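You operate a simulated robot arm through the tools that you are given. There is no shell and no other tool. Be economical: measure what you need, move in short steps, check, and stop when the job is done.

You run a simulated two-armed robot. Do the job below in one go: nothing can be reset, and whatever is moved stays where it is left.

## Task
Wipe up the spill on the top of the steel table with the white cloth and put it back.

The check looks at the end state, three seconds after you hand in, the way a careful person would. Anything else that was tipped, shoved, dropped, spilled or broken makes it a failure. Flat cloth is picked up by pressing the open fingertips on it (5 to 10 N) and closing them slowly along it; thin cloth reads only 2 to 8 mm in the jaws.

## Robot
Two 7-joint arms with two-finger parallel grippers on one trunk, on a base that drives. Base frame: it is fixed to the floor where the robot stands at the start and does not move with it; the origin is under the middle of the robot, x ahead of it, y to its left, z up; the surface under the hand at the start is at about z = 820. Units: mm, degrees, N and s.
The left shoulder is at the start at [20, 113, 1172], the right one opposite. With the tool pointing down near the work surface each hand reaches from about 220 to 600 mm from the robot's upright axis, wherever it stands, measured 20 degrees to its own side. Payload 1.57 kg a hand.
Tool frame (each hand has its own): the origin (TCP) lies between the finger pads and is the grasp point; the fingertips stand 30 mm ahead of it; z points along the fingers, y is the line along which they close. Largest opening 80 mm; finger width 17, thickness 12; the body of the gripper, 40 by 82 mm, starts 80 mm behind the TCP.
Orientation is that of the tool frame in the base frame, as [roll, pitch, yaw] about the fixed x, y, z axes, in that order (R = Rz(yaw) Ry(pitch) Rx(roll)). With the fingers straight down and closing along the base's y, the tool's x points along the base's -x, its y along +y and its z along -z.

## Interface
- The arms move only by the tool move_arm. It takes "left_deltas", "right_deltas" or both (then of equal length, played together; a hand with none holds still); each is a list of rows, each a list of 3 entries, a list of its own where there are three numbers: the shift along the tool's x, y, z in mm, then the turn, a rotation vector about the tool's x, y, z in degrees, then the closure, from 0 (fully open) to 1 (shut). In form: [[[dx, dy, dz], [rx, ry, rz], fingers], ...]. A call has 1 to 10 rows; each row shifts and turns the commanded pose from where the row before left it, along the tool's axes as they then stand. Rows are played at 5 a second. More than 50 mm and 8.6 degrees between two rows, or a gripper value outside its range, and nothing of the call is played. Where a pose cannot be reached the arm comes as near as it can. A force on the tool above 40 N (or 10 N above the force at the start of the call, whichever is more), or a blocked arm, ends the call early, and 0.2 s more pass. The fingers move at their own pace (about 45 mm/s each) and stop on an object; they squeeze with about 37 N. The grip force told is the motor's: it shows also when the fingers shut on nothing. Time passes only in rows, and 0.2 s behind the last, so rows that do not move let the fingers close. It gives the time, the measured TCP pose, the force on the tool (base axes), the opening and the grip force at its end, in the units of the frame above (readings bear some noise), with the torque about the TCP (base axes, N m) and any sound that the robot's microphone picked up.
- Cameras (640 x 400 px; columns grow to the right, rows downward): "scene" is now at [94.7, 12.4, 1288.2]; the picture's right is [0.15, -0.99, 0.00], its down [-0.65, -0.10, -0.75] and it looks along [0.74, 0.11, -0.66] (base axes); focal length 258 px, centre (320, 200). "left" rides on the left gripper at [72, 7, -122] in its tool frame; the picture's right is [-0.09, 1.00, 0.00], its down [-0.84, -0.08, -0.54] and it looks along [-0.54, -0.05, 0.84] (tool axes); focal length 238 px, centre (320, 200). "right" rides on the right gripper at [72, -7, -122] in its tool frame; the picture's right is [0.09, 1.00, 0.00], its down [-0.84, 0.08, -0.54] and it looks along [-0.54, 0.05, 0.84] (tool axes); focal length 238 px, centre (320, 200). There is no depth. A picture from a camera that has moved, and an enlarged one, comes with that camera's place and axes in the base frame and with its lens.
- get_image(camera): a new picture of that camera. The clock stands still meanwhile.
- lift_body(by): slides the trunk up (or, below 0, down) by that many mm; the arms and the scene camera ride with it, the base frame stays. It gives what a move gives, with no picture.
- steer(legs): drives the robot by 1 to 6 legs, each [ahead, left, turn to the left] in mm, mm and degrees, along the robot's own axes; the way and the turn of a leg run together, so that a leg with both is an arc; at most 1500 mm and 180 degrees a leg. The arms and the cameras ride along, it lands a little off, and it stops where it bumps. It gives what a move gives.
- pan_tilt(pan, tilt): turns the head with the scene camera to pan (to the left, within 80 degrees either way) and tilt (down, from -29 to 69), counted from straight ahead of the robot. It gives what a move gives.
- inspect(camera, box): a new picture of the part [left, top, right, bottom] of that camera's present view, enlarged. The clock stands still meanwhile.
- sign_off(): hands the job in; it is judged then, once.

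Work in short steps. Places have to be worked out from the pictures, the camera data and where the tool is seen: move nearer, look again, correct. Check each grasp and each placing, and mend what went wrong. You have 120 turns and 108 pictures in all, those below and enlarged ones among them. Open the grippers and draw the arms clear of the work before you hand the job in, unless the task says otherwise; then end with one line.

The tools are called after "Request:" as name(argument=value, ...) on one line, values as JSON. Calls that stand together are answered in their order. move_arm: Moves the arms, as the interface text tells. Its arguments: {"type":"object","properties":{"left_deltas":{"type":"array","items":{"type":"array"}},"right_deltas":{"type":"array","items":{"type":"array"}}},"required":[]} The other tools are called the same way: lift_body (by) slides the trunk up or down; steer (legs) drives the base; pan_tilt (pan, tilt) turns the head that bears the scene camera; get_image (camera) takes a picture; inspect (camera, box) takes an enlarged picture of a part of a camera's view; sign_off () hands the job in.

At the start:

```text
clock: 0.0
left_tcp_pos: [443.9, 288.7, 1049.8]
left_ee_rot: [179.9, 0.0, -179.9]
left_ft_force: [-0.5, -0.5, 0.3]
left_wrist_torque: [0.02, -0.01, 0.02]
left_opening: 79.8
left_finger_force: 0.1
right_tcp_pos: [420.1, -103.3, 1108.2]
right_ee_rot: [180.0, 0.0, 180.0]
right_ft_force: [0.6, 0.6, 0.6]
right_wrist_torque: [-0.01, -0.01, -0.02]
right_opening: 79.8
right_finger_force: 0.1
trunk travel left (down, up): [-225.0, 345.0]
robot x, y, heading: [-6.3, 2.7, 0.0]
head pan, tilt: [8.7, 41.2]
```

scene: 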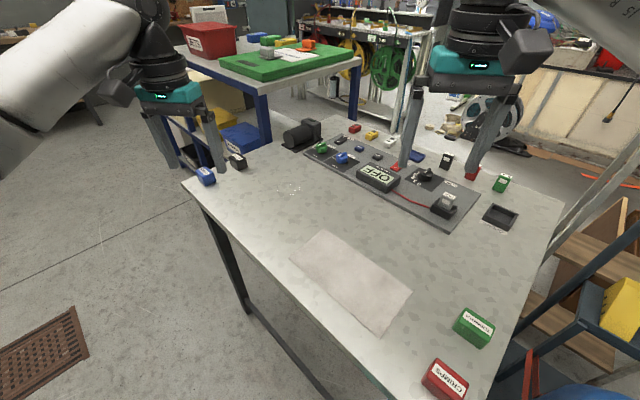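
right: 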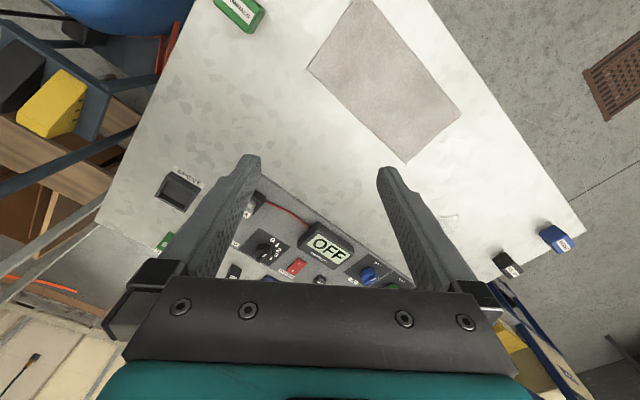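
left: 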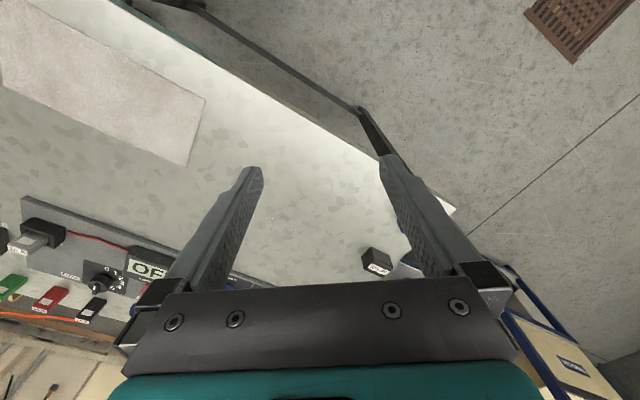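

The cloth lies in the middle of the table; a faint patch near (290,188) may be the spill. I enlarge it and the cloth.

Request:
inspect(camera="scene", box=[180, 130, 340, 230])

Request:
inspect(camera="scene", box=[260, 200, 500, 350])

Request:
inspect(camera="scene", box=[280, 110, 520, 260])

```text
4.00 times, centred on (260, 180) of scene
camera zoom: at [94.7, 12.4, 1288.2], right [0.15, -0.99, 0.0], down [-0.65, -0.1, -0.75], along [0.74, 0.11, -0.66], focal length 1030 px, centre (560, 280)
```

zoom: 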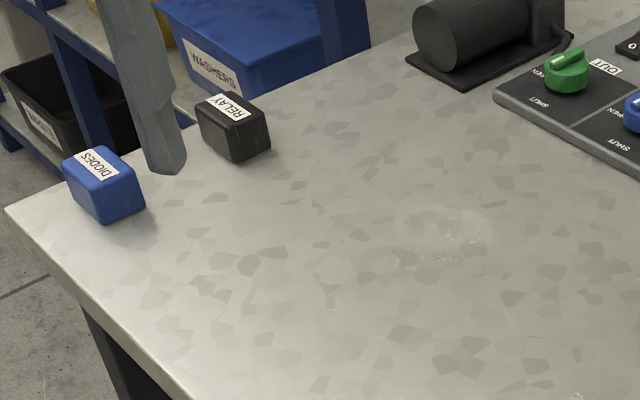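

```text
2.67 times, centred on (380, 275) of scene
camera zoom: at [94.7, 12.4, 1288.2], right [0.15, -0.99, 0.0], down [-0.65, -0.1, -0.75], along [0.74, 0.11, -0.66], focal length 687 px, centre (160, 0)
```

zoom: 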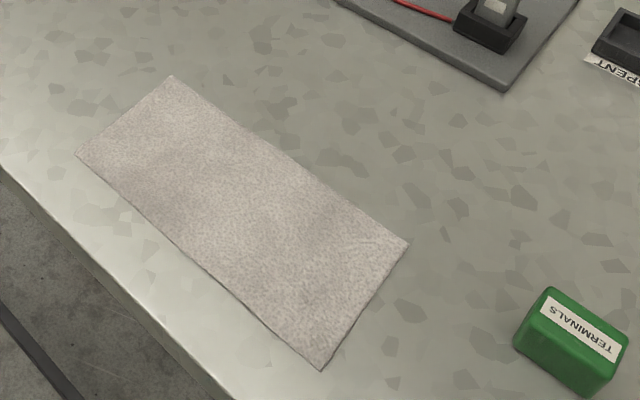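

```text
2.67 times, centred on (400, 185) of scene
camera zoom: at [94.7, 12.4, 1288.2], right [0.15, -0.99, 0.0], down [-0.65, -0.1, -0.75], along [0.74, 0.11, -0.66], focal length 687 px, centre (107, 240)
```

zoom: 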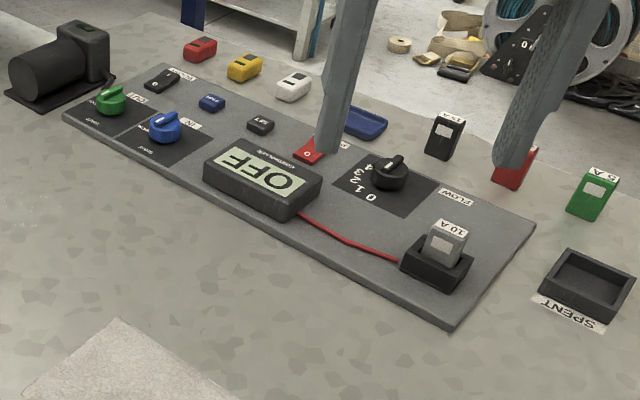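

The spill is a clear wet patch near (650,185). The cloth is about 240x116 mm, its long axis running at about 55°, with the spill-side end midpoint near (470,98). I turn the left hand so it closes along the cloth's length, bring it above that end, and move the right hand aside.

Request:
move_arm(left_deltas=[[[0, 0, 20], [0, 0, 7], 0], [[0, 0, 20], [0, 0, 7], 0], [[0, 0, 20], [0, 0, 7], 0], [[0, 0, 20], [0, 0, 7], 0], [[0, 0, 20], [0, 0, 7], 0], [[-26.2, -36.4, 0], [0, 0, 0], 0.3], [[-26.2, -36.4, 0], [0, 0, 0], 0.5], [[-26.2, -36.4, 0], [0, 0, 0], 0.5], [[-26.2, -36.4, 0], [0, 0, 0], 0.5], [[-26.2, -36.4, 0], [0, 0, 0], 0.5]], right_deltas=[[[0, -20, 0], [0, 0, 0], 0], [[0, -20, 0], [0, 0, 0], 0], [[0, -20, 0], [0, 0, 0], 0], [[0, -20, 0], [0, 0, 0], 0], [[0, -20, 0], [0, 0, 0], 0], [[0, -20, 0], [0, 0, 0], 0], [[0, -20, 0], [0, 0, 0], 0], [[0, -20, 0], [0, 0, 0], 0], [[0, -20, 0], [0, 0, 0], 0], [[0, -20, 0], [0, 0, 0], 0]])

Request:
get_image(camera="left")

Request:
get_image(camera="scene")

```text
clock: 2.2
left_tcp_pos: [445.4, 62.6, 949.0]
left_ee_rot: [-179.9, -0.1, 145.0]
left_ft_force: [-0.4, 0.4, -0.4]
left_wrist_torque: [0.0, 0.0, -0.02]
left_opening: 40.0
left_finger_force: 0.1
right_tcp_pos: [420.7, -303.4, 1108.4]
right_ee_rot: [-180.0, 0.0, 180.0]
right_ft_force: [-0.5, -0.3, 0.0]
right_wrist_torque: [0.04, -0.04, 0.02]
right_opening: 79.9
right_finger_force: 0.0
trunk travel left (down, up): [-225.0, 345.0]
robot x, y, heading: [0.9, -2.2, 0.2]
head pan, tilt: [8.7, 41.2]
```

```text
101 pictures are left
camera left: at [390.4, 110.3, 1069.7], right [0.65, 0.76, 0.0], down [0.64, -0.54, 0.54], along [0.41, -0.35, -0.84], focal length 238 px, centre (320, 200)
```

left: 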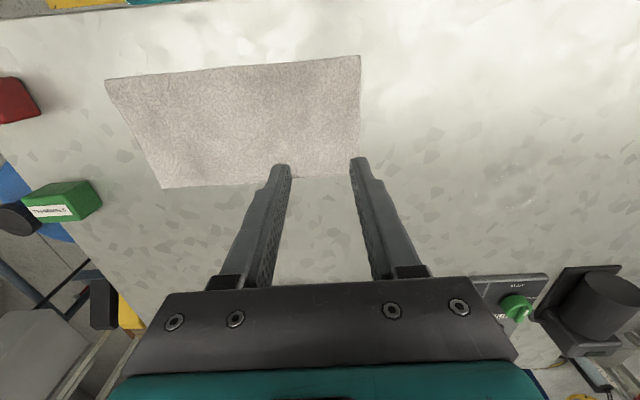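

```text
100 pictures are left
camera scene: at [94.7, 11.6, 1288.2], right [0.15, -0.99, 0.0], down [-0.65, -0.1, -0.75], along [0.74, 0.11, -0.66], focal length 258 px, centre (320, 200)
```

scene: 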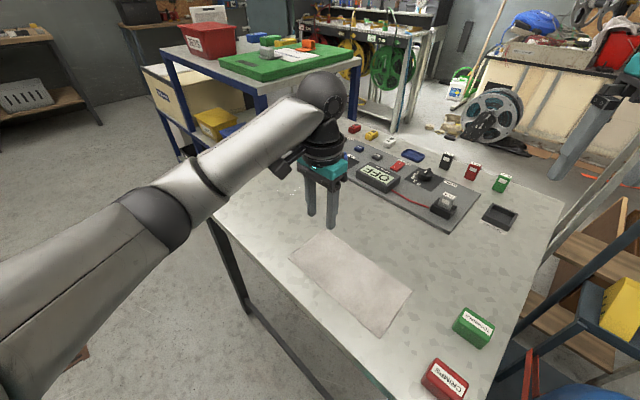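

Both views agree: the cloth end AB is centred near (466,100) and the spill is near (651,190). The hand is about 40 mm inside the end, so I lower it to just above the cloth.

Request:
move_arm(left_deltas=[[[0, 0, 25], [0, 0, 0], 0.5], [[0, 0, 25], [0, 0, 0], 0.5], [[0, 0, 20], [0, 0, 0], 0.5], [[0, 0, 12], [0, 0, 0], 0.5], [[0, 0, 6], [0, 0, 0], 0.5]])

Request:
get_image(camera="left")

```text
clock: 3.4
left_tcp_pos: [446.9, 65.3, 861.0]
left_ee_rot: [-180.0, 0.0, 144.9]
left_ft_force: [0.6, -0.2, 0.4]
left_wrist_torque: [-0.03, 0.0, 0.0]
left_opening: 40.1
left_finger_force: 0.1
right_tcp_pos: [420.5, -302.5, 1109.5]
right_ee_rot: [-180.0, 0.0, -180.0]
right_ft_force: [0.2, 1.1, 0.1]
right_wrist_torque: [-0.03, 0.04, -0.01]
right_opening: 80.3
right_finger_force: 0.1
trunk travel left (down, up): [-225.0, 345.0]
robot x, y, heading: [0.3, -1.8, 0.2]
head pan, tilt: [8.7, 41.2]
```

```text
99 pictures are left
camera left: at [390.9, 111.9, 981.8], right [0.65, 0.76, 0.0], down [0.64, -0.54, 0.54], along [0.41, -0.35, -0.84], focal length 238 px, centre (320, 200)
```

left: 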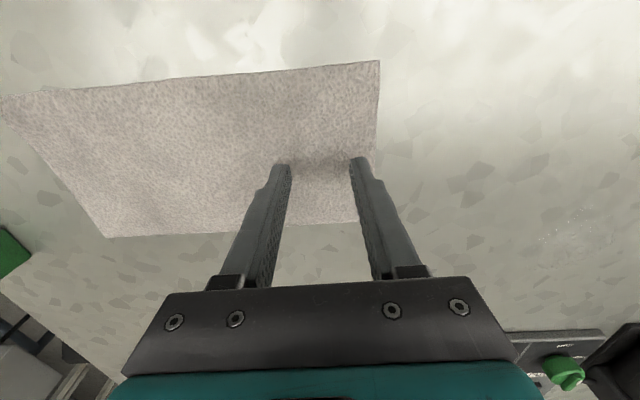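

The outer finger is only just inside the cloth end, so I shift 8 mm inward and press down gently.

Request:
move_arm(left_deltas=[[[0, -8, 3], [0, 0, 0], 0.5], [[0, 0, 3], [0, 0, 0], 0.5], [[0, 0, 2], [0, 0, 0], 0.5], [[0, 0, 2], [0, 0, 0], 0.5], [[0, 0, 1], [0, 0, 0], 0.5]])

```text
clock: 4.6
left_tcp_pos: [443.1, 57.0, 850.8]
left_ee_rot: [-180.0, 0.3, 145.1]
left_ft_force: [-0.2, 0.6, 9.4]
left_wrist_torque: [0.05, 0.02, -0.04]
left_opening: 39.9
left_finger_force: 0.0
right_tcp_pos: [418.0, -303.8, 1108.3]
right_ee_rot: [180.0, 0.0, -180.0]
right_ft_force: [-0.7, -0.1, 0.1]
right_wrist_torque: [-0.01, 0.03, 0.0]
right_opening: 80.2
right_finger_force: 0.1
trunk travel left (down, up): [-225.0, 345.0]
robot x, y, heading: [1.9, 1.0, -0.0]
head pan, tilt: [8.7, 41.2]
```

Contact force is 9.4 N, within the range. I close slowly while pressing.

Request:
move_arm(left_deltas=[[[0, 0, 0], [0, 0, 0], 0.56], [[0, 0, 0], [0, 0, 0], 0.62], [[0, 0, 0], [0, 0, 0], 0.68], [[0, 0, 0], [0, 0, 0], 0.74], [[0, 0, 0], [0, 0, 0], 0.8], [[0, 0, 0], [0, 0, 0], 0.86], [[0, 0, 0], [0, 0, 0], 0.92], [[0, 0, 0], [0, 0, 0], 1], [[0, 0, 0], [0, 0, 0], 1], [[0, 0, 0], [0, 0, 0], 1]])

Request:
get_image(camera="left")

```text
clock: 6.8
left_tcp_pos: [440.6, 56.3, 852.4]
left_ee_rot: [179.9, 0.1, 145.0]
left_ft_force: [0.6, -0.2, 21.6]
left_wrist_torque: [-0.04, 0.04, -0.01]
left_opening: 2.2
left_finger_force: 23.1
right_tcp_pos: [417.9, -303.4, 1108.4]
right_ee_rot: [-180.0, 0.2, 180.0]
right_ft_force: [-0.4, 0.0, -0.5]
right_wrist_torque: [-0.01, -0.03, -0.01]
right_opening: 80.2
right_finger_force: 0.0
trunk travel left (down, up): [-225.0, 345.0]
robot x, y, heading: [0.9, 2.2, 0.1]
head pan, tilt: [8.7, 41.2]
```

```text
98 pictures are left
camera left: at [385.7, 104.9, 971.8], right [0.65, 0.76, 0.0], down [0.64, -0.54, 0.54], along [0.42, -0.35, -0.84], focal length 238 px, centre (320, 200)
```

left: 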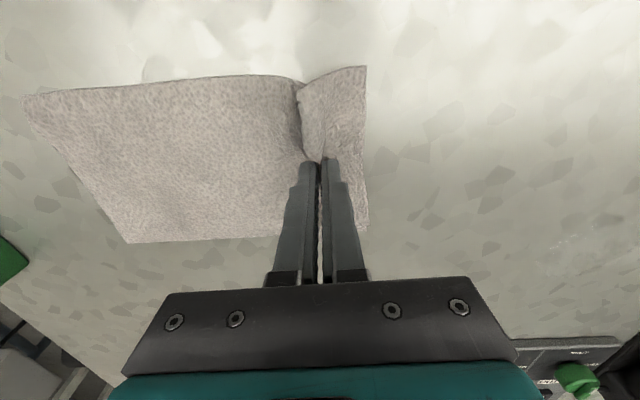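

The cloth is pinched (2.2 mm, 23 N). I lift it 60 mm and check that it hangs on.

Request:
move_arm(left_deltas=[[[0, 0, -10], [0, 0, 0], 1], [[0, 0, -20], [0, 0, 0], 1], [[0, 0, -30], [0, 0, 0], 1]])

Request:
get_image(camera="left")

Request:
get_image(camera="scene")

```text
clock: 7.6
left_tcp_pos: [441.3, 58.0, 909.8]
left_ee_rot: [179.9, -0.1, 144.9]
left_ft_force: [0.9, 0.3, -0.4]
left_wrist_torque: [0.03, 0.0, -0.04]
left_opening: 2.2
left_finger_force: 24.1
right_tcp_pos: [419.7, -302.5, 1107.7]
right_ee_rot: [-180.0, 0.0, 180.0]
right_ft_force: [-0.4, 0.1, 0.4]
right_wrist_torque: [-0.03, -0.04, -0.02]
right_opening: 79.9
right_finger_force: 0.1
trunk travel left (down, up): [-225.0, 345.0]
robot x, y, heading: [0.7, 3.9, -0.0]
head pan, tilt: [8.7, 41.2]
```

```text
97 pictures are left
camera left: at [386.1, 105.5, 1030.7], right [0.65, 0.76, 0.0], down [0.64, -0.54, 0.54], along [0.41, -0.35, -0.84], focal length 238 px, centre (320, 200)
```

left: 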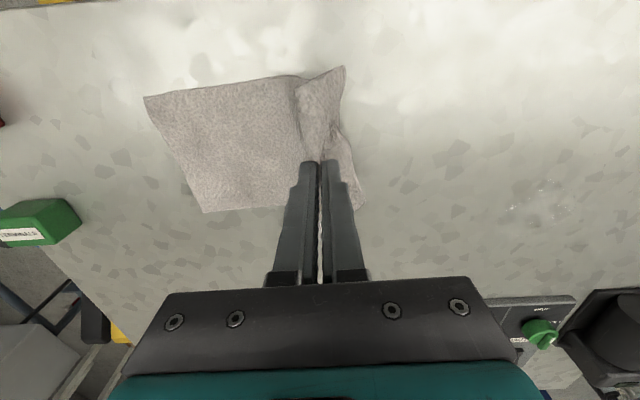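

```text
96 pictures are left
camera scene: at [94.6, 12.3, 1288.2], right [0.15, -0.99, 0.0], down [-0.65, -0.1, -0.75], along [0.74, 0.11, -0.66], focal length 258 px, centre (320, 200)
```

scene: 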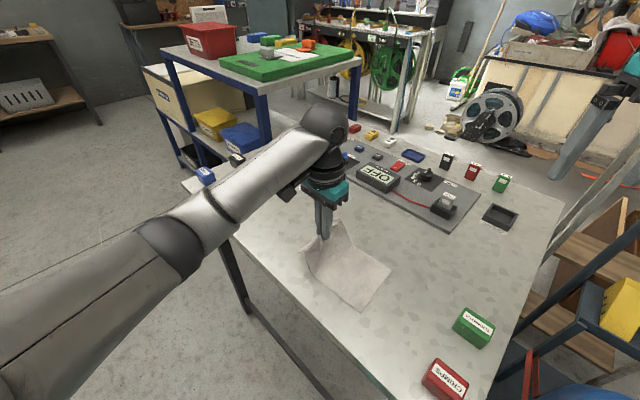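

The cloth is held and the other end rests on the table. I drive parallel to the table's edge, carrying the cloth toward the spill.

Request:
steer(legs=[[110, 158, 0]])

Request:
get_image(camera="scene")

Request:
get_image(camera="left")

```text
clock: 9.2
left_tcp_pos: [550.5, 215.4, 910.1]
left_ee_rot: [180.0, -0.1, 145.0]
left_ft_force: [0.5, 0.2, 0.0]
left_wrist_torque: [0.0, -0.01, 0.0]
left_opening: 2.4
left_finger_force: 23.6
right_tcp_pos: [529.6, -145.5, 1108.1]
right_ee_rot: [179.9, -0.1, 180.0]
right_ft_force: [0.1, 0.4, -0.2]
right_wrist_torque: [-0.03, 0.03, -0.04]
right_opening: 79.8
right_finger_force: 0.1
trunk travel left (down, up): [-225.0, 345.0]
robot x, y, heading: [108.0, 158.1, 0.0]
head pan, tilt: [8.7, 41.2]
```

```text
95 pictures are left
camera scene: at [204.4, 169.1, 1288.2], right [0.15, -0.99, 0.0], down [-0.65, -0.1, -0.75], along [0.74, 0.11, -0.66], focal length 258 px, centre (320, 200)
```

scene: 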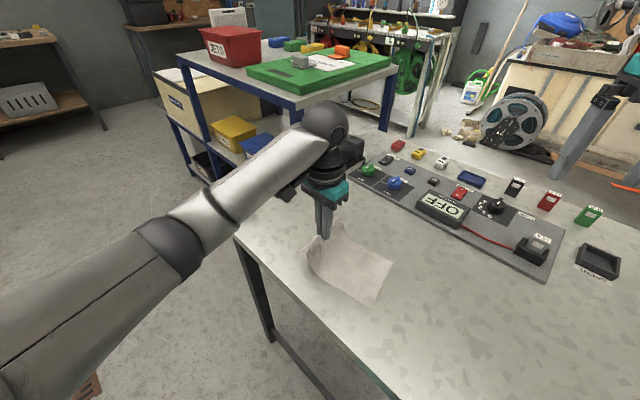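

```text
94 pictures are left
camera left: at [495.8, 262.2, 1030.5], right [0.65, 0.76, 0.0], down [0.64, -0.54, 0.54], along [0.41, -0.35, -0.84], focal length 238 px, centre (320, 200)
```

left: 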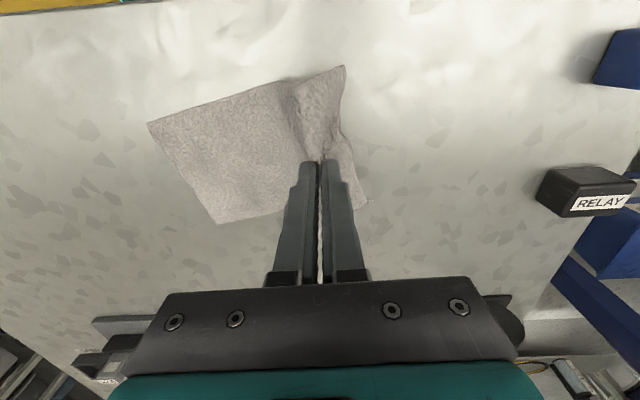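

The hand is at (550,215,910), and I judge the spill to span x 620–685, y 152–218. I move to the near side of the spill and lower until just touching.

Request:
move_arm(left_deltas=[[[-33, -6, 0], [0, 0, 0], 1], [[-32, -5, 0], [0, 0, 0], 1], [[0, 0, 25], [0, 0, 0], 1], [[0, 0, 20], [0, 0, 0], 1], [[0, 0, 10], [0, 0, 0], 1], [[0, 0, 3], [0, 0, 0], 1]])

Request:
get_image(camera="left")

```text
clock: 10.6
left_tcp_pos: [597.9, 168.9, 853.2]
left_ee_rot: [179.9, 0.1, 145.0]
left_ft_force: [0.4, 1.1, 7.4]
left_wrist_torque: [0.04, 0.0, -0.01]
left_opening: 2.1
left_finger_force: 23.7
right_tcp_pos: [529.0, -146.5, 1109.9]
right_ee_rot: [180.0, -0.1, -180.0]
right_ft_force: [0.2, -0.3, -0.5]
right_wrist_torque: [0.02, 0.0, -0.01]
right_opening: 80.2
right_finger_force: 0.1
trunk travel left (down, up): [-225.0, 345.0]
robot x, y, heading: [106.2, 156.7, 0.2]
head pan, tilt: [8.7, 41.2]
```

```text
93 pictures are left
camera left: at [542.4, 216.0, 973.3], right [0.65, 0.76, 0.0], down [0.64, -0.54, 0.54], along [0.42, -0.35, -0.84], focal length 238 px, centre (320, 200)
```

left: 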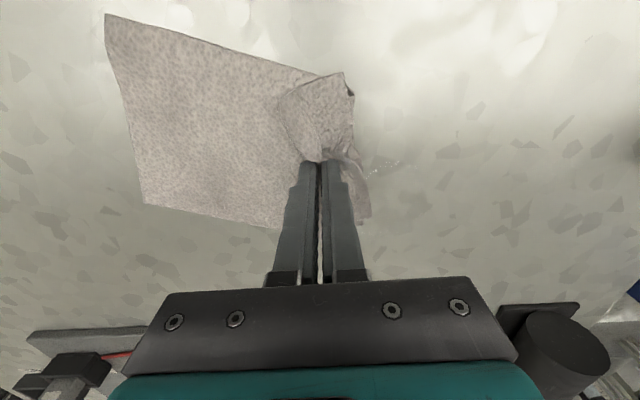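

Contact is 7.4 N with the tail of the cloth under the tips, and the spill edge shows just right of it. I make the first rubbing strokes across it.

Request:
move_arm(left_deltas=[[[0, 30, 0.5], [0, 0, 0], 1], [[0, 30, 0], [0, 0, 0], 1], [[0, 30, 0], [0, 0, 0], 1], [[-12, 0, 0], [0, 0, 0], 1], [[0, -30, 0], [0, 0, 0], 1], [[0, -30, 0], [0, 0, 0], 1], [[0, -30, 0], [0, 0, 0], 1], [[-12, 0, 0], [0, 0, 0], 1]])

Request:
get_image(camera="left")

```text
clock: 12.4
left_tcp_pos: [616.1, 153.8, 853.7]
left_ee_rot: [-180.0, 0.0, 145.0]
left_ft_force: [-5.0, 2.0, 18.4]
left_wrist_torque: [0.1, 0.13, -0.03]
left_opening: 2.2
left_finger_force: 24.3
right_tcp_pos: [526.3, -145.7, 1108.5]
right_ee_rot: [-180.0, 0.2, 180.0]
right_ft_force: [-0.4, -0.8, -0.7]
right_wrist_torque: [-0.02, 0.02, -0.02]
right_opening: 80.2
right_finger_force: 0.0
trunk travel left (down, up): [-225.0, 345.0]
robot x, y, heading: [107.9, 154.5, 0.2]
head pan, tilt: [8.7, 41.2]
```

```text
92 pictures are left
camera left: at [560.6, 201.0, 973.2], right [0.65, 0.76, 0.0], down [0.64, -0.54, 0.54], along [0.41, -0.35, -0.84], focal length 238 px, centre (320, 200)
```

left: 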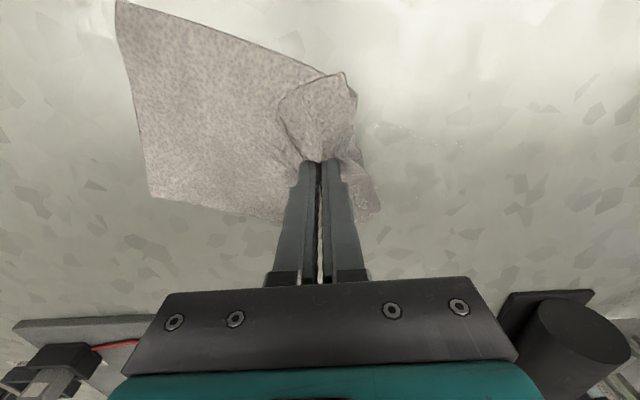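

Some specks remain on the near side. I carry on with strokes across the far half.

Request:
move_arm(left_deltas=[[[0, 30, 0], [0, 0, 0], 1], [[0, 30, 0], [0, 0, 0], 1], [[0, 30, 0], [0, 0, 0], 1], [[-12, 0, 0], [0, 0, 0], 1], [[0, -30, 0], [0, 0, 0], 1], [[0, -30, 0], [0, 0, 0], 1], [[0, -30, 0], [0, 0, 0], 1], [[-12, 0, 0], [0, 0, 0], 1]])

Request:
move_arm(left_deltas=[[[0, 30, 0], [0, 0, 0], 1], [[0, 30, 0], [0, 0, 0], 1], [[0, 30, 0], [0, 0, 0], 1], [[-12, 0, 0], [0, 0, 0], 1], [[0, -30, 0], [0, 0, 0], 1], [[0, -30, 0], [0, 0, 0], 1], [[0, -30, 0], [0, 0, 0], 1], [[-12, 0, 0], [0, 0, 0], 1]])

Request:
get_image(camera="left")

Request:
get_image(camera="scene")

```text
clock: 14.2
left_tcp_pos: [625.8, 147.5, 852.2]
left_ee_rot: [-180.0, 0.0, 145.0]
left_ft_force: [-4.7, 3.6, 18.9]
left_wrist_torque: [0.12, 0.13, 0.03]
left_opening: 2.3
left_finger_force: 23.7
left hand out of reach, approached as far as the arm can: row 4
right_tcp_pos: [527.8, -146.0, 1108.9]
right_ee_rot: [180.0, 0.1, -180.0]
right_ft_force: [0.1, 0.2, 0.2]
right_wrist_torque: [0.01, 0.01, 0.02]
right_opening: 80.2
right_finger_force: 0.1
trunk travel left (down, up): [-225.0, 345.0]
robot x, y, heading: [106.6, 152.2, -0.0]
head pan, tilt: [8.7, 41.2]
```

```text
clock: 16.0
left_tcp_pos: [628.0, 141.3, 854.6]
left_ee_rot: [180.0, -0.1, 145.1]
left_ft_force: [0.0, 0.3, 0.6]
left_wrist_torque: [0.03, 0.03, 0.0]
left_opening: 2.4
left_finger_force: 24.3
left hand out of reach, approached as far as the arm can: row 3, 4
right_tcp_pos: [528.6, -146.5, 1109.4]
right_ee_rot: [179.9, 0.0, 179.9]
right_ft_force: [-0.4, 0.0, -0.4]
right_wrist_torque: [-0.01, 0.01, -0.03]
right_opening: 80.0
right_finger_force: 0.1
trunk travel left (down, up): [-225.0, 345.0]
robot x, y, heading: [109.6, 159.5, -0.1]
head pan, tilt: [8.7, 41.2]
```

```text
91 pictures are left
camera left: at [572.5, 187.1, 974.8], right [0.65, 0.76, 0.0], down [0.64, -0.54, 0.54], along [0.41, -0.35, -0.84], focal length 238 px, centre (320, 200)
```

left: 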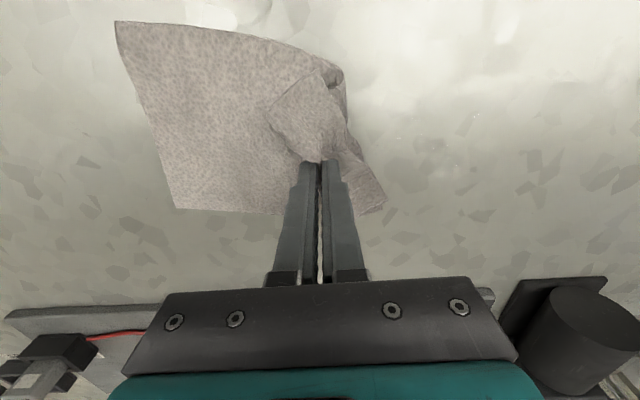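

```text
90 pictures are left
camera scene: at [204.0, 168.5, 1288.2], right [0.15, -0.99, 0.0], down [-0.65, -0.1, -0.75], along [0.74, 0.11, -0.66], focal length 258 px, centre (320, 200)
```

scene: 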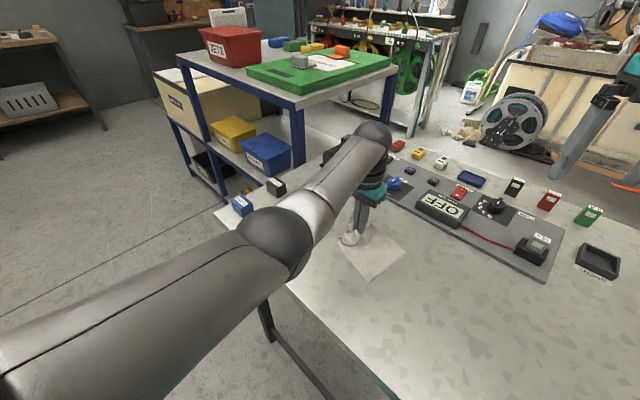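

The last strokes ran out of reach and lost pressure. I lift and draw the hand back to see what remains of the spill.

Request:
move_arm(left_deltas=[[[0, 0, -30], [0, 0, 0], 1], [[0, 0, -30], [0, 0, 0], 1], [[0, -40, 0], [0, 0, 0], 1], [[0, -40, 0], [0, 0, 0], 1]])

Request:
inspect(camera="left", box=[320, 60, 560, 210])

Request:
inspect(camera="scene", box=[260, 130, 420, 230])

```text
clock: 17.0
left_tcp_pos: [581.2, 74.0, 915.1]
left_ee_rot: [179.9, 0.0, 145.0]
left_ft_force: [-0.3, -1.6, -0.6]
left_wrist_torque: [-0.02, 0.0, -0.02]
left_opening: 2.4
left_finger_force: 23.6
right_tcp_pos: [528.3, -147.3, 1107.7]
right_ee_rot: [-179.9, 0.0, -179.9]
right_ft_force: [1.0, 0.1, 1.0]
right_wrist_torque: [0.02, -0.02, 0.04]
right_opening: 80.1
right_finger_force: 0.1
trunk travel left (down, up): [-225.0, 345.0]
robot x, y, heading: [111.0, 155.5, 0.1]
head pan, tilt: [8.7, 41.2]
```

```text
2.67 times, centred on (440, 135) of left
camera zoom: at [525.9, 121.5, 1035.0], right [0.65, 0.76, 0.0], down [0.64, -0.54, 0.54], along [0.41, -0.35, -0.84], focal length 636 px, centre (0, 373)
```

zoom: 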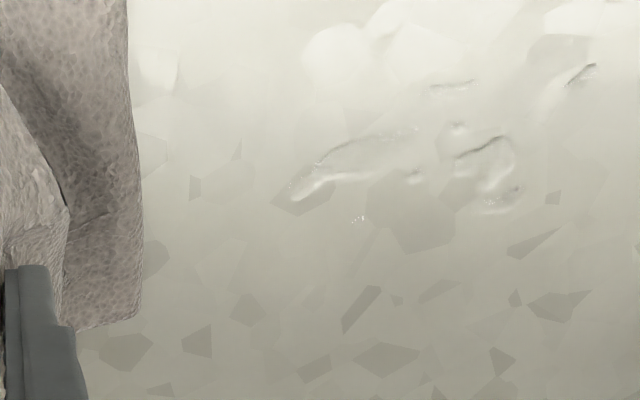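

```text
4.00 times, centred on (340, 180) of scene
camera zoom: at [203.8, 168.2, 1288.2], right [0.15, -0.99, 0.0], down [-0.65, -0.1, -0.75], along [0.74, 0.11, -0.66], focal length 1030 px, centre (240, 280)
```

zoom: 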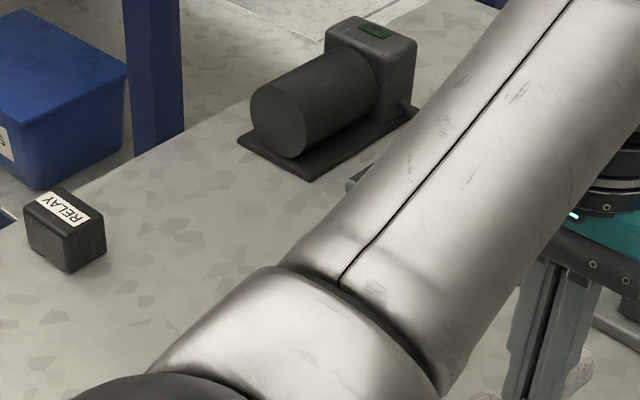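

Residue remains in about x 640–690, y 155–240, the part I could not reach or pushed ahead. I drive the robot 110 mm further along the edge to get proper reach.

Request:
steer(legs=[[63, 90, 0]])

```text
clock: 18.1
left_tcp_pos: [645.0, 166.5, 913.4]
left_ee_rot: [-179.9, 0.1, 145.0]
left_ft_force: [0.6, 0.4, -0.3]
left_wrist_torque: [-0.03, 0.05, 0.0]
left_opening: 2.1
left_finger_force: 23.8
right_tcp_pos: [591.4, -57.8, 1109.2]
right_ee_rot: [180.0, 0.0, 180.0]
right_ft_force: [0.5, -0.2, 0.1]
right_wrist_torque: [-0.01, 0.01, -0.03]
right_opening: 79.9
right_finger_force: 0.1
trunk travel left (down, up): [-225.0, 345.0]
robot x, y, heading: [169.1, 249.8, 0.4]
head pan, tilt: [8.7, 41.2]
```

Now the reach is good. I go to the far side of the residue, lower, and stroke over it from far to near.

Request:
move_arm(left_deltas=[[[-32, -22, 20], [0, 0, 0], 1], [[0, 0, 20], [0, 0, 0], 1], [[0, 0, 15], [0, 0, 0], 1], [[0, 0, 5], [0, 0, 0], 1], [[0, 0, 1], [0, 0, 0], 1]])

Request:
move_arm(left_deltas=[[[0, 40, 0], [0, 0, 0], 1], [[0, 40, 0], [0, 0, 0], 1], [[0, 40, 0], [0, 0, 0], 1], [[11, 0, 0], [0, 0, 0], 1], [[0, -40, 0], [0, 0, 0], 1], [[0, -40, 0], [0, 0, 0], 1], [[0, -40, 0], [0, 0, 0], 1], [[11, 0, 0], [0, 0, 0], 1]])

Request:
move_arm(left_deltas=[[[0, 40, 0], [0, 0, 0], 1], [[0, 40, 0], [0, 0, 0], 1], [[0, 40, 0], [0, 0, 0], 1], [[11, 0, 0], [0, 0, 0], 1], [[0, -40, 0], [0, 0, 0], 1], [[0, -40, 0], [0, 0, 0], 1], [[0, -40, 0], [0, 0, 0], 1], [[11, 0, 0], [0, 0, 0], 1]])

Request:
get_image(camera="left")

```text
clock: 19.4
left_tcp_pos: [657.0, 128.4, 852.4]
left_ee_rot: [-180.0, 0.2, 144.9]
left_ft_force: [-0.7, -0.9, 5.0]
left_wrist_torque: [-0.04, 0.01, -0.01]
left_opening: 2.1
left_finger_force: 23.8
right_tcp_pos: [591.3, -58.0, 1108.2]
right_ee_rot: [-180.0, 0.0, 179.9]
right_ft_force: [0.0, -0.4, -0.2]
right_wrist_torque: [-0.01, -0.02, 0.0]
right_opening: 80.2
right_finger_force: 0.0
trunk travel left (down, up): [-225.0, 345.0]
robot x, y, heading: [171.9, 249.7, 0.0]
head pan, tilt: [8.7, 41.2]
```

```text
clock: 21.1
left_tcp_pos: [658.6, 165.9, 851.5]
left_ee_rot: [179.8, 0.4, 145.1]
left_ft_force: [7.3, -1.6, 24.1]
left_wrist_torque: [-0.09, -0.22, 0.03]
left_opening: 2.3
left_finger_force: 23.7
left hand out of reach, approached as far as the arm can: row 2, 3, 4, 5, 6
right_tcp_pos: [590.0, -56.1, 1108.4]
right_ee_rot: [-179.9, -0.1, 179.9]
right_ft_force: [0.1, 1.0, 0.3]
right_wrist_torque: [-0.05, 0.0, -0.03]
right_opening: 79.9
right_finger_force: 0.0
trunk travel left (down, up): [-225.0, 345.0]
robot x, y, heading: [171.1, 249.2, 0.3]
head pan, tilt: [8.7, 41.2]
```

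```text
clock: 22.9
left_tcp_pos: [633.0, 178.6, 850.9]
left_ee_rot: [-180.0, 0.5, 144.9]
left_ft_force: [5.2, -4.9, 24.4]
left_wrist_torque: [-0.17, -0.18, 0.01]
left_opening: 2.4
left_finger_force: 23.5
left hand out of reach, approached as far as the arm can: row 3
right_tcp_pos: [590.7, -57.0, 1107.5]
right_ee_rot: [180.0, 0.1, 179.9]
right_ft_force: [-0.3, 0.0, -0.3]
right_wrist_torque: [0.0, -0.03, -0.02]
right_opening: 79.9
right_finger_force: 0.0
trunk travel left (down, up): [-225.0, 345.0]
robot x, y, heading: [168.6, 244.7, -0.2]
head pan, tilt: [8.7, 41.2]
```

```text
87 pictures are left
camera left: at [576.8, 226.8, 971.5], right [0.65, 0.76, 0.0], down [0.64, -0.54, 0.55], along [0.42, -0.36, -0.84], focal length 238 px, centre (320, 200)
```

left: 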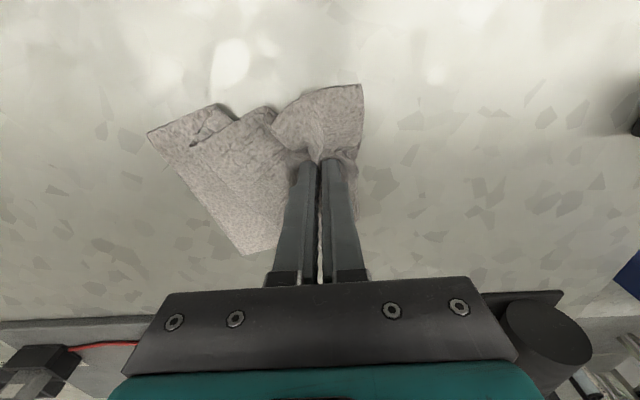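

The visible area looks much cleaner, and the force is about 24 N. I do the remaining near-side strokes.

Request:
move_arm(left_deltas=[[[0, 35, -0.5], [0, 0, 0], 1], [[0, 35, 0], [0, 0, 0], 1], [[0, 25, 0], [0, 0, 0], 1], [[11, 0, 0], [0, 0, 0], 1], [[0, -35, 0], [0, 0, 0], 1], [[0, -35, 0], [0, 0, 0], 1], [[0, -35, 0], [0, 0, 0], 1], [[11, 0, 0], [0, 0, 0], 1]])

Request:
move_arm(left_deltas=[[[0, 35, 0], [0, 0, 0], 1], [[0, 35, 0], [0, 0, 0], 1], [[0, 35, 0], [0, 0, 0], 1], [[11, 0, 0], [0, 0, 0], 1], [[0, -35, 0], [0, 0, 0], 1], [[0, -35, 0], [0, 0, 0], 1], [[0, -35, 0], [0, 0, 0], 1], [[0, 0, -30], [0, 0, 0], 1], [[0, -40, -30], [0, 0, 0], 1], [[0, -40, 0], [0, 0, 0], 1]])

Request:
inspect(camera="left", box=[320, 60, 640, 260])

```text
clock: 24.8
left_tcp_pos: [609.2, 185.5, 851.4]
left_ee_rot: [180.0, 0.3, 144.8]
left_ft_force: [3.8, -4.7, 23.9]
left_wrist_torque: [-0.16, -0.15, 0.0]
left_opening: 2.5
left_finger_force: 23.3
right_tcp_pos: [589.9, -57.4, 1108.5]
right_ee_rot: [-179.9, 0.1, 179.9]
right_ft_force: [-0.7, -0.4, 0.0]
right_wrist_torque: [-0.02, 0.02, 0.01]
right_opening: 80.1
right_finger_force: 0.0
trunk travel left (down, up): [-225.0, 345.0]
robot x, y, heading: [171.1, 248.7, -0.2]
head pan, tilt: [8.7, 41.2]
```

```text
clock: 26.9
left_tcp_pos: [553.4, 126.9, 908.2]
left_ee_rot: [-179.9, -0.1, 145.1]
left_ft_force: [0.3, -0.8, -0.5]
left_wrist_torque: [-0.01, -0.01, 0.0]
left_opening: 2.2
left_finger_force: 23.7
right_tcp_pos: [591.2, -58.1, 1109.0]
right_ee_rot: [-180.0, -0.1, 179.9]
right_ft_force: [1.2, 0.7, -0.2]
right_wrist_torque: [-0.02, 0.01, 0.0]
right_opening: 79.9
right_finger_force: 0.1
trunk travel left (down, up): [-225.0, 345.0]
robot x, y, heading: [171.5, 248.0, -0.1]
head pan, tilt: [8.7, 41.2]
```

```text
2.00 times, centred on (480, 160) of left
camera zoom: at [497.6, 173.6, 1030.0], right [0.65, 0.76, 0.0], down [0.64, -0.54, 0.54], along [0.41, -0.35, -0.84], focal length 477 px, centre (0, 280)
```

zoom: 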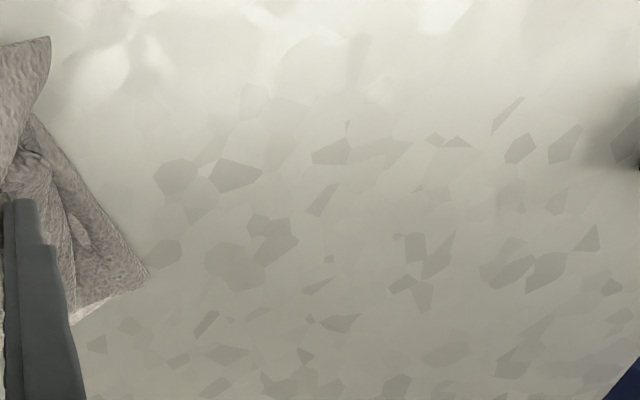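

That area looks clean from here. I check from the scene camera and a wider left picture.

Request:
get_image(camera="scene")

Request:
get_image(camera="left")

Request:
get_image(camera="right")

```text
85 pictures are left
camera scene: at [266.0, 258.5, 1288.2], right [0.15, -0.99, 0.0], down [-0.65, -0.1, -0.75], along [0.74, 0.11, -0.66], focal length 258 px, centre (320, 200)
```

scene: 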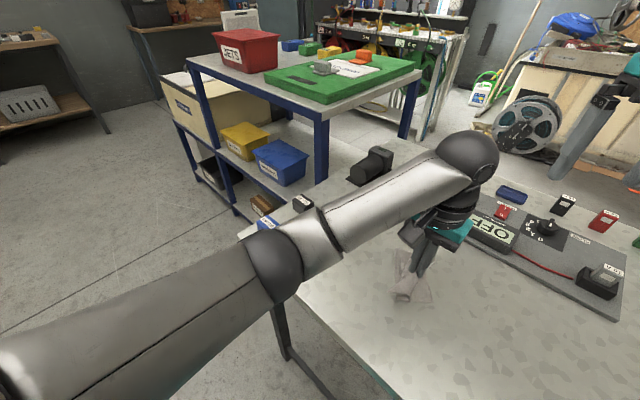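

```text
84 pictures are left
camera left: at [497.6, 173.6, 1030.0], right [0.65, 0.76, 0.0], down [0.64, -0.54, 0.54], along [0.41, -0.35, -0.84], focal length 238 px, centre (320, 200)
```

left: 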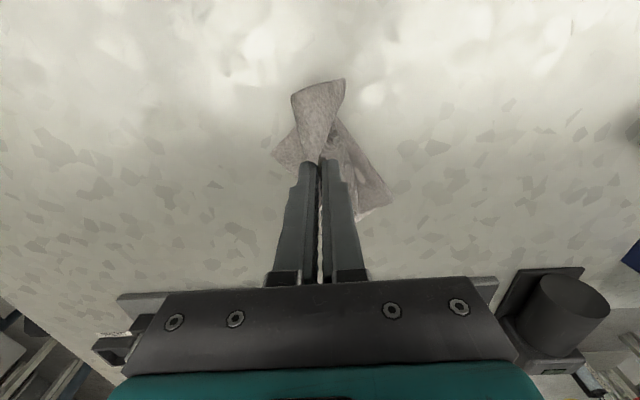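

```text
83 pictures are left
camera right: at [519.3, -65.0, 1230.3], right [-0.09, 1.0, 0.0], down [0.84, 0.08, 0.54], along [0.54, 0.05, -0.84], focal length 238 px, centre (320, 200)
```

right: 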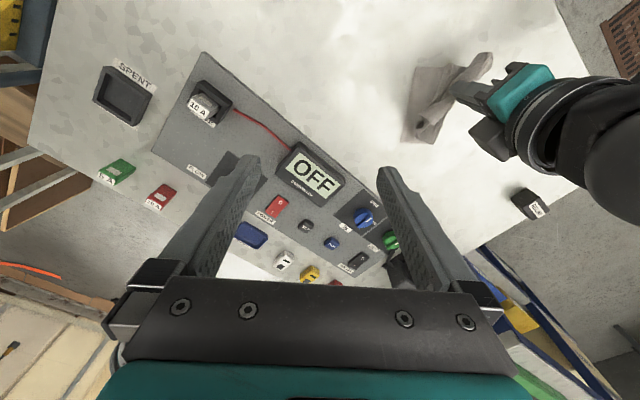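

The table looks wiped, but the cloth is crumpled. I lift it to full hanging height so it unfurls, then look at it and the wiped area.

Request:
move_arm(left_deltas=[[[0, 0, -40], [0, 0, 0], 1], [[0, 0, -40], [0, 0, 0], 1], [[0, 0, -40], [0, 0, 0], 1], [[0, 0, -40], [0, 0, 0], 1], [[0, 0, -40], [0, 0, 0], 1], [[0, 0, -20], [0, 0, 0], 1], [[0, 0, 0], [0, 0, 0], 1], [[0, 0, 0], [0, 0, 0], 1]])

Request:
get_image(camera="scene")

Request:
get_image(camera="right")

Request:
get_image(camera="left")

```text
clock: 28.8
left_tcp_pos: [551.8, 127.7, 1129.5]
left_ee_rot: [179.9, 0.0, 145.0]
left_ft_force: [1.1, -0.7, -0.2]
left_wrist_torque: [-0.03, 0.02, -0.03]
left_opening: 2.1
left_finger_force: 23.7
right_tcp_pos: [590.9, -56.2, 1108.2]
right_ee_rot: [-179.9, 0.0, 179.9]
right_ft_force: [-0.8, 0.4, -1.0]
right_wrist_torque: [-0.02, -0.01, 0.01]
right_opening: 80.0
right_finger_force: 0.2
trunk travel left (down, up): [-225.0, 345.0]
robot x, y, heading: [168.1, 246.1, 0.2]
head pan, tilt: [8.7, 41.2]
```

```text
82 pictures are left
camera scene: at [266.2, 258.9, 1288.2], right [0.15, -0.99, 0.0], down [-0.65, -0.1, -0.75], along [0.74, 0.11, -0.66], focal length 258 px, centre (320, 200)
```

scene: 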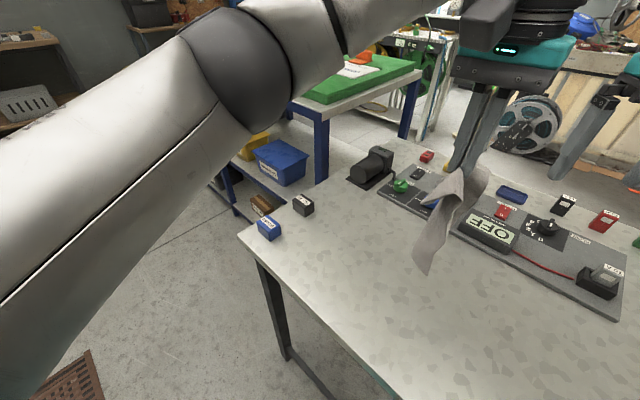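

```text
81 pictures are left
camera right: at [519.5, -64.6, 1230.3], right [-0.09, 1.0, 0.0], down [0.84, 0.08, 0.54], along [0.54, 0.05, -0.84], focal length 238 px, centre (320, 200)
```

right: 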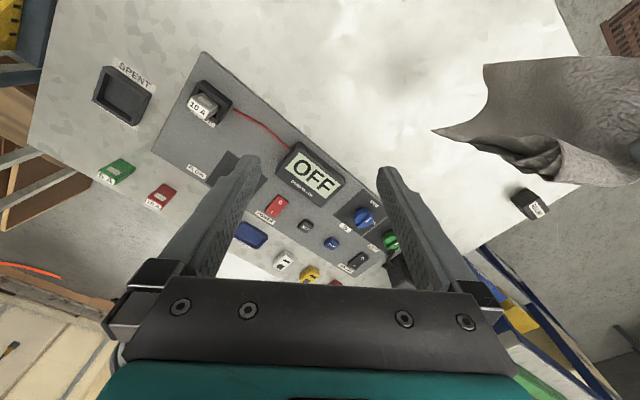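

```text
80 pictures are left
camera left: at [497.4, 174.9, 1249.6], right [0.65, 0.76, 0.0], down [0.64, -0.54, 0.54], along [0.41, -0.35, -0.84], focal length 238 px, centre (320, 200)
```

left: 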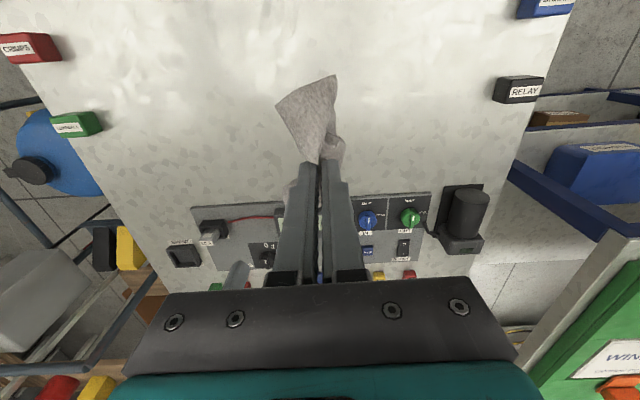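

The cloth hangs freely. I zoom into the wiped area from both cameras.

Request:
inspect(camera="scene", box=[300, 180, 460, 280])

Request:
inspect(camera="left", box=[280, 60, 520, 210])

Request:
inspect(camera="right", box=[300, 0, 540, 150])

```text
4.00 times, centred on (380, 230) of scene
camera zoom: at [266.2, 258.9, 1288.2], right [0.15, -0.99, 0.0], down [-0.65, -0.1, -0.75], along [0.74, 0.11, -0.66], focal length 1030 px, centre (80, 80)
```

zoom: 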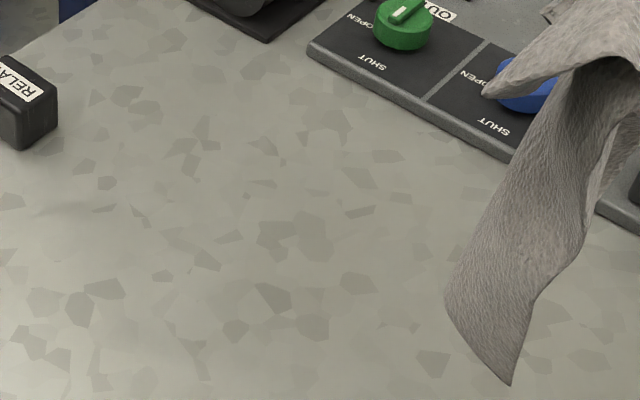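

```text
2.67 times, centred on (400, 135) of left
camera zoom: at [497.4, 174.9, 1249.6], right [0.65, 0.76, 0.0], down [0.64, -0.54, 0.54], along [0.41, -0.35, -0.84], focal length 636 px, centre (107, 373)
```

zoom: 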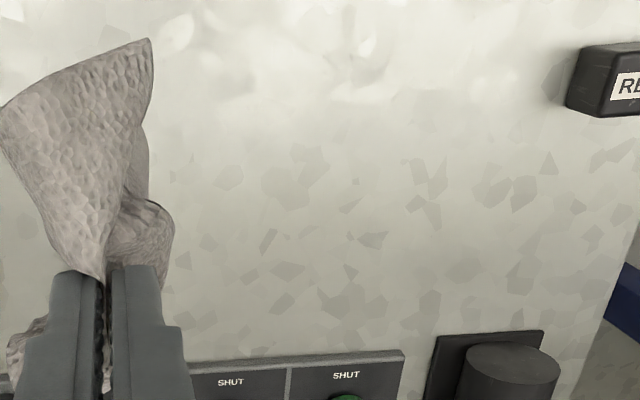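

```text
2.67 times, centred on (420, 75) of right
camera zoom: at [519.5, -64.6, 1230.3], right [-0.09, 1.0, 0.0], down [0.84, 0.08, 0.54], along [0.54, 0.05, -0.84], focal length 636 px, centre (53, 533)
```

zoom: 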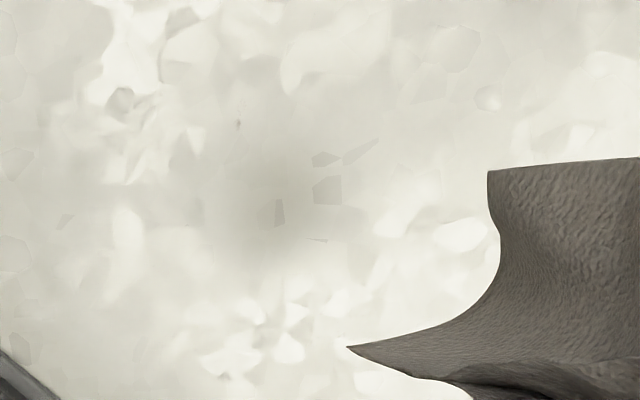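

The spill area is clean. One faint smudge shows near the relay at zoom (60,215), so I enlarge that.

Request:
inspect(camera="scene", box=[290, 205, 370, 255])

Request:
inspect(camera="left", box=[400, 40, 520, 115])

```text
8.00 times, centred on (330, 230) of scene
camera zoom: at [266.2, 258.9, 1288.2], right [0.15, -0.99, 0.0], down [-0.65, -0.1, -0.75], along [0.74, 0.11, -0.66], focal length 2061 px, centre (240, -40)
```

zoom: 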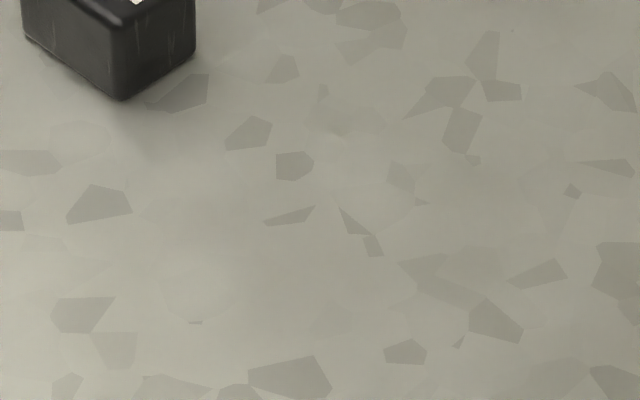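

```text
5.33 times, centred on (460, 78) of left
camera zoom: at [497.4, 174.9, 1249.6], right [0.65, 0.76, 0.0], down [0.64, -0.54, 0.54], along [0.41, -0.35, -0.84], focal length 1271 px, centre (-427, 853)
```

zoom: 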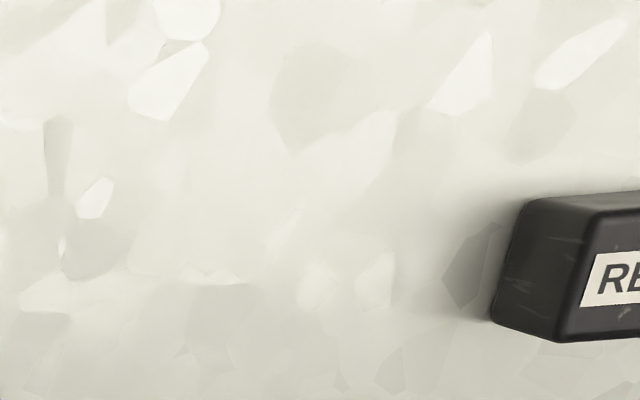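

All clean. I drive back along the same line, the cloth hanging clear of the table.

Request:
steer(legs=[[-169, -247, 0]])

Request:
get_image(camera="scene")

Request:
get_image(camera="right")

```text
clock: 30.8
left_tcp_pos: [384.2, -119.5, 1128.8]
left_ee_rot: [179.9, 0.0, 145.1]
left_ft_force: [-0.4, 0.7, -1.1]
left_wrist_torque: [0.04, -0.01, -0.01]
left_opening: 2.2
left_finger_force: 23.9
right_tcp_pos: [423.1, -304.8, 1108.2]
right_ee_rot: [180.0, -0.1, -179.9]
right_ft_force: [-0.7, -0.2, -0.1]
right_wrist_torque: [0.02, -0.02, 0.01]
right_opening: 79.9
right_finger_force: 0.1
trunk travel left (down, up): [-225.0, 345.0]
robot x, y, heading: [1.7, 1.2, -0.2]
head pan, tilt: [8.7, 41.2]
```

```text
74 pictures are left
camera scene: at [97.6, 10.6, 1288.2], right [0.15, -0.99, 0.0], down [-0.65, -0.1, -0.75], along [0.74, 0.11, -0.66], focal length 258 px, centre (320, 200)
```

scene: 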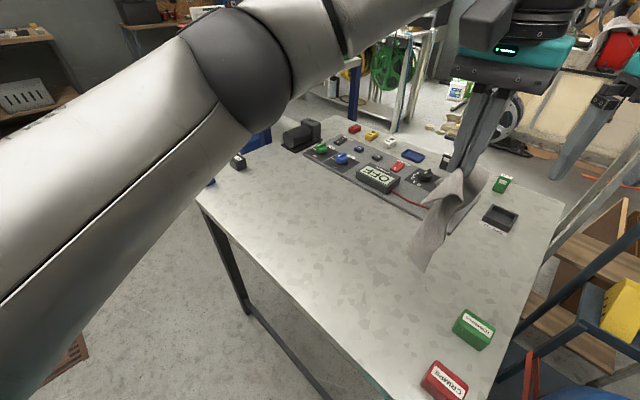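

```text
73 pictures are left
camera right: at [351.4, -312.4, 1230.3], right [-0.09, 1.0, 0.0], down [0.84, 0.08, 0.54], along [0.54, 0.05, -0.84], focal length 238 px, centre (320, 200)
```

right: 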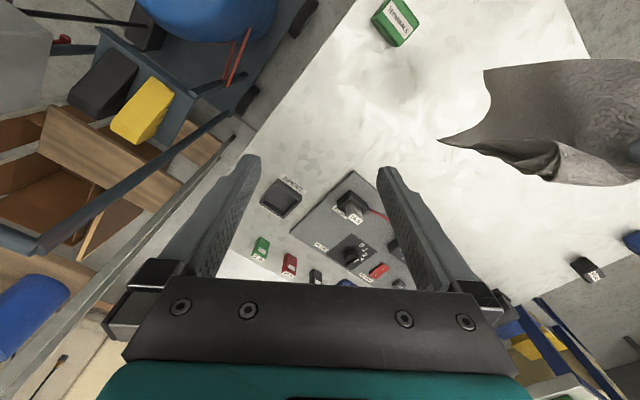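

The robot is back at its start place. I move the cloth over its original far end (CD) and lower until the hanging edge nears the table.

Request:
move_arm(left_deltas=[[[28, -14, 10], [0, 0, 0], 1], [[28, -14, 10], [0, 0, 0], 1], [[0, 0, 25], [0, 0, 0], 1], [[0, 0, 25], [0, 0, 0], 1], [[0, 0, 10], [0, 0, 0], 1], [[0, 0, 0], [0, 0, 0], 1]], right_deltas=[[[0, -15, -15], [0, 0, 0], 0], [[0, -15, -15], [0, 0, 0], 0], [[0, -15, -15], [0, 0, 0], 0], [[0, -15, -15], [0, 0, 0], 0], [[0, -15, 0], [0, 0, 0], 0], [[0, 0, 0], [0, 0, 0], 0]])

Request:
get_image(camera="scene")

Request:
get_image(camera="right")

```text
clock: 32.2
left_tcp_pos: [322.6, -110.6, 1049.7]
left_ee_rot: [-180.0, 0.0, 145.1]
left_ft_force: [0.5, -0.4, -0.1]
left_wrist_torque: [-0.02, -0.01, 0.01]
left_opening: 2.2
left_finger_force: 23.4
right_tcp_pos: [423.2, -378.1, 1168.3]
right_ee_rot: [180.0, 0.0, -180.0]
right_ft_force: [-0.2, -0.1, -0.4]
right_wrist_torque: [0.02, 0.0, 0.02]
right_opening: 79.7
right_finger_force: 0.0
trunk travel left (down, up): [-225.0, 345.0]
robot x, y, heading: [4.4, 1.0, 0.2]
head pan, tilt: [8.7, 41.2]
```

```text
72 pictures are left
camera scene: at [97.9, 11.2, 1288.2], right [0.15, -0.99, 0.0], down [-0.65, -0.1, -0.75], along [0.74, 0.11, -0.66], focal length 258 px, centre (320, 200)
```

scene: 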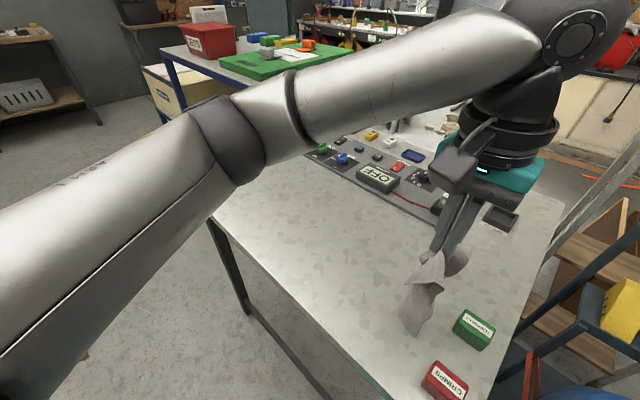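

```text
71 pictures are left
camera right: at [351.6, -387.2, 1290.8], right [-0.09, 1.0, 0.0], down [0.84, 0.08, 0.54], along [0.54, 0.05, -0.84], focal length 238 px, centre (320, 200)
```

right: 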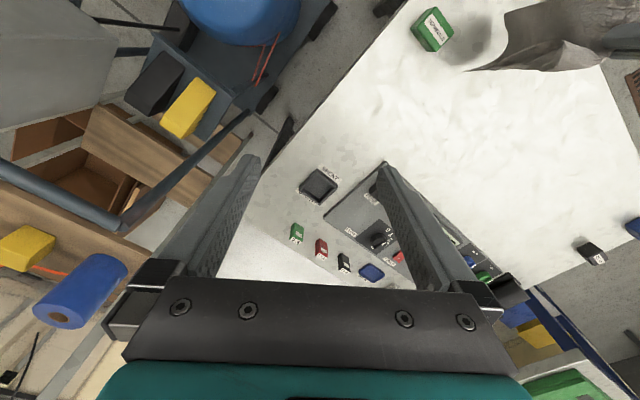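

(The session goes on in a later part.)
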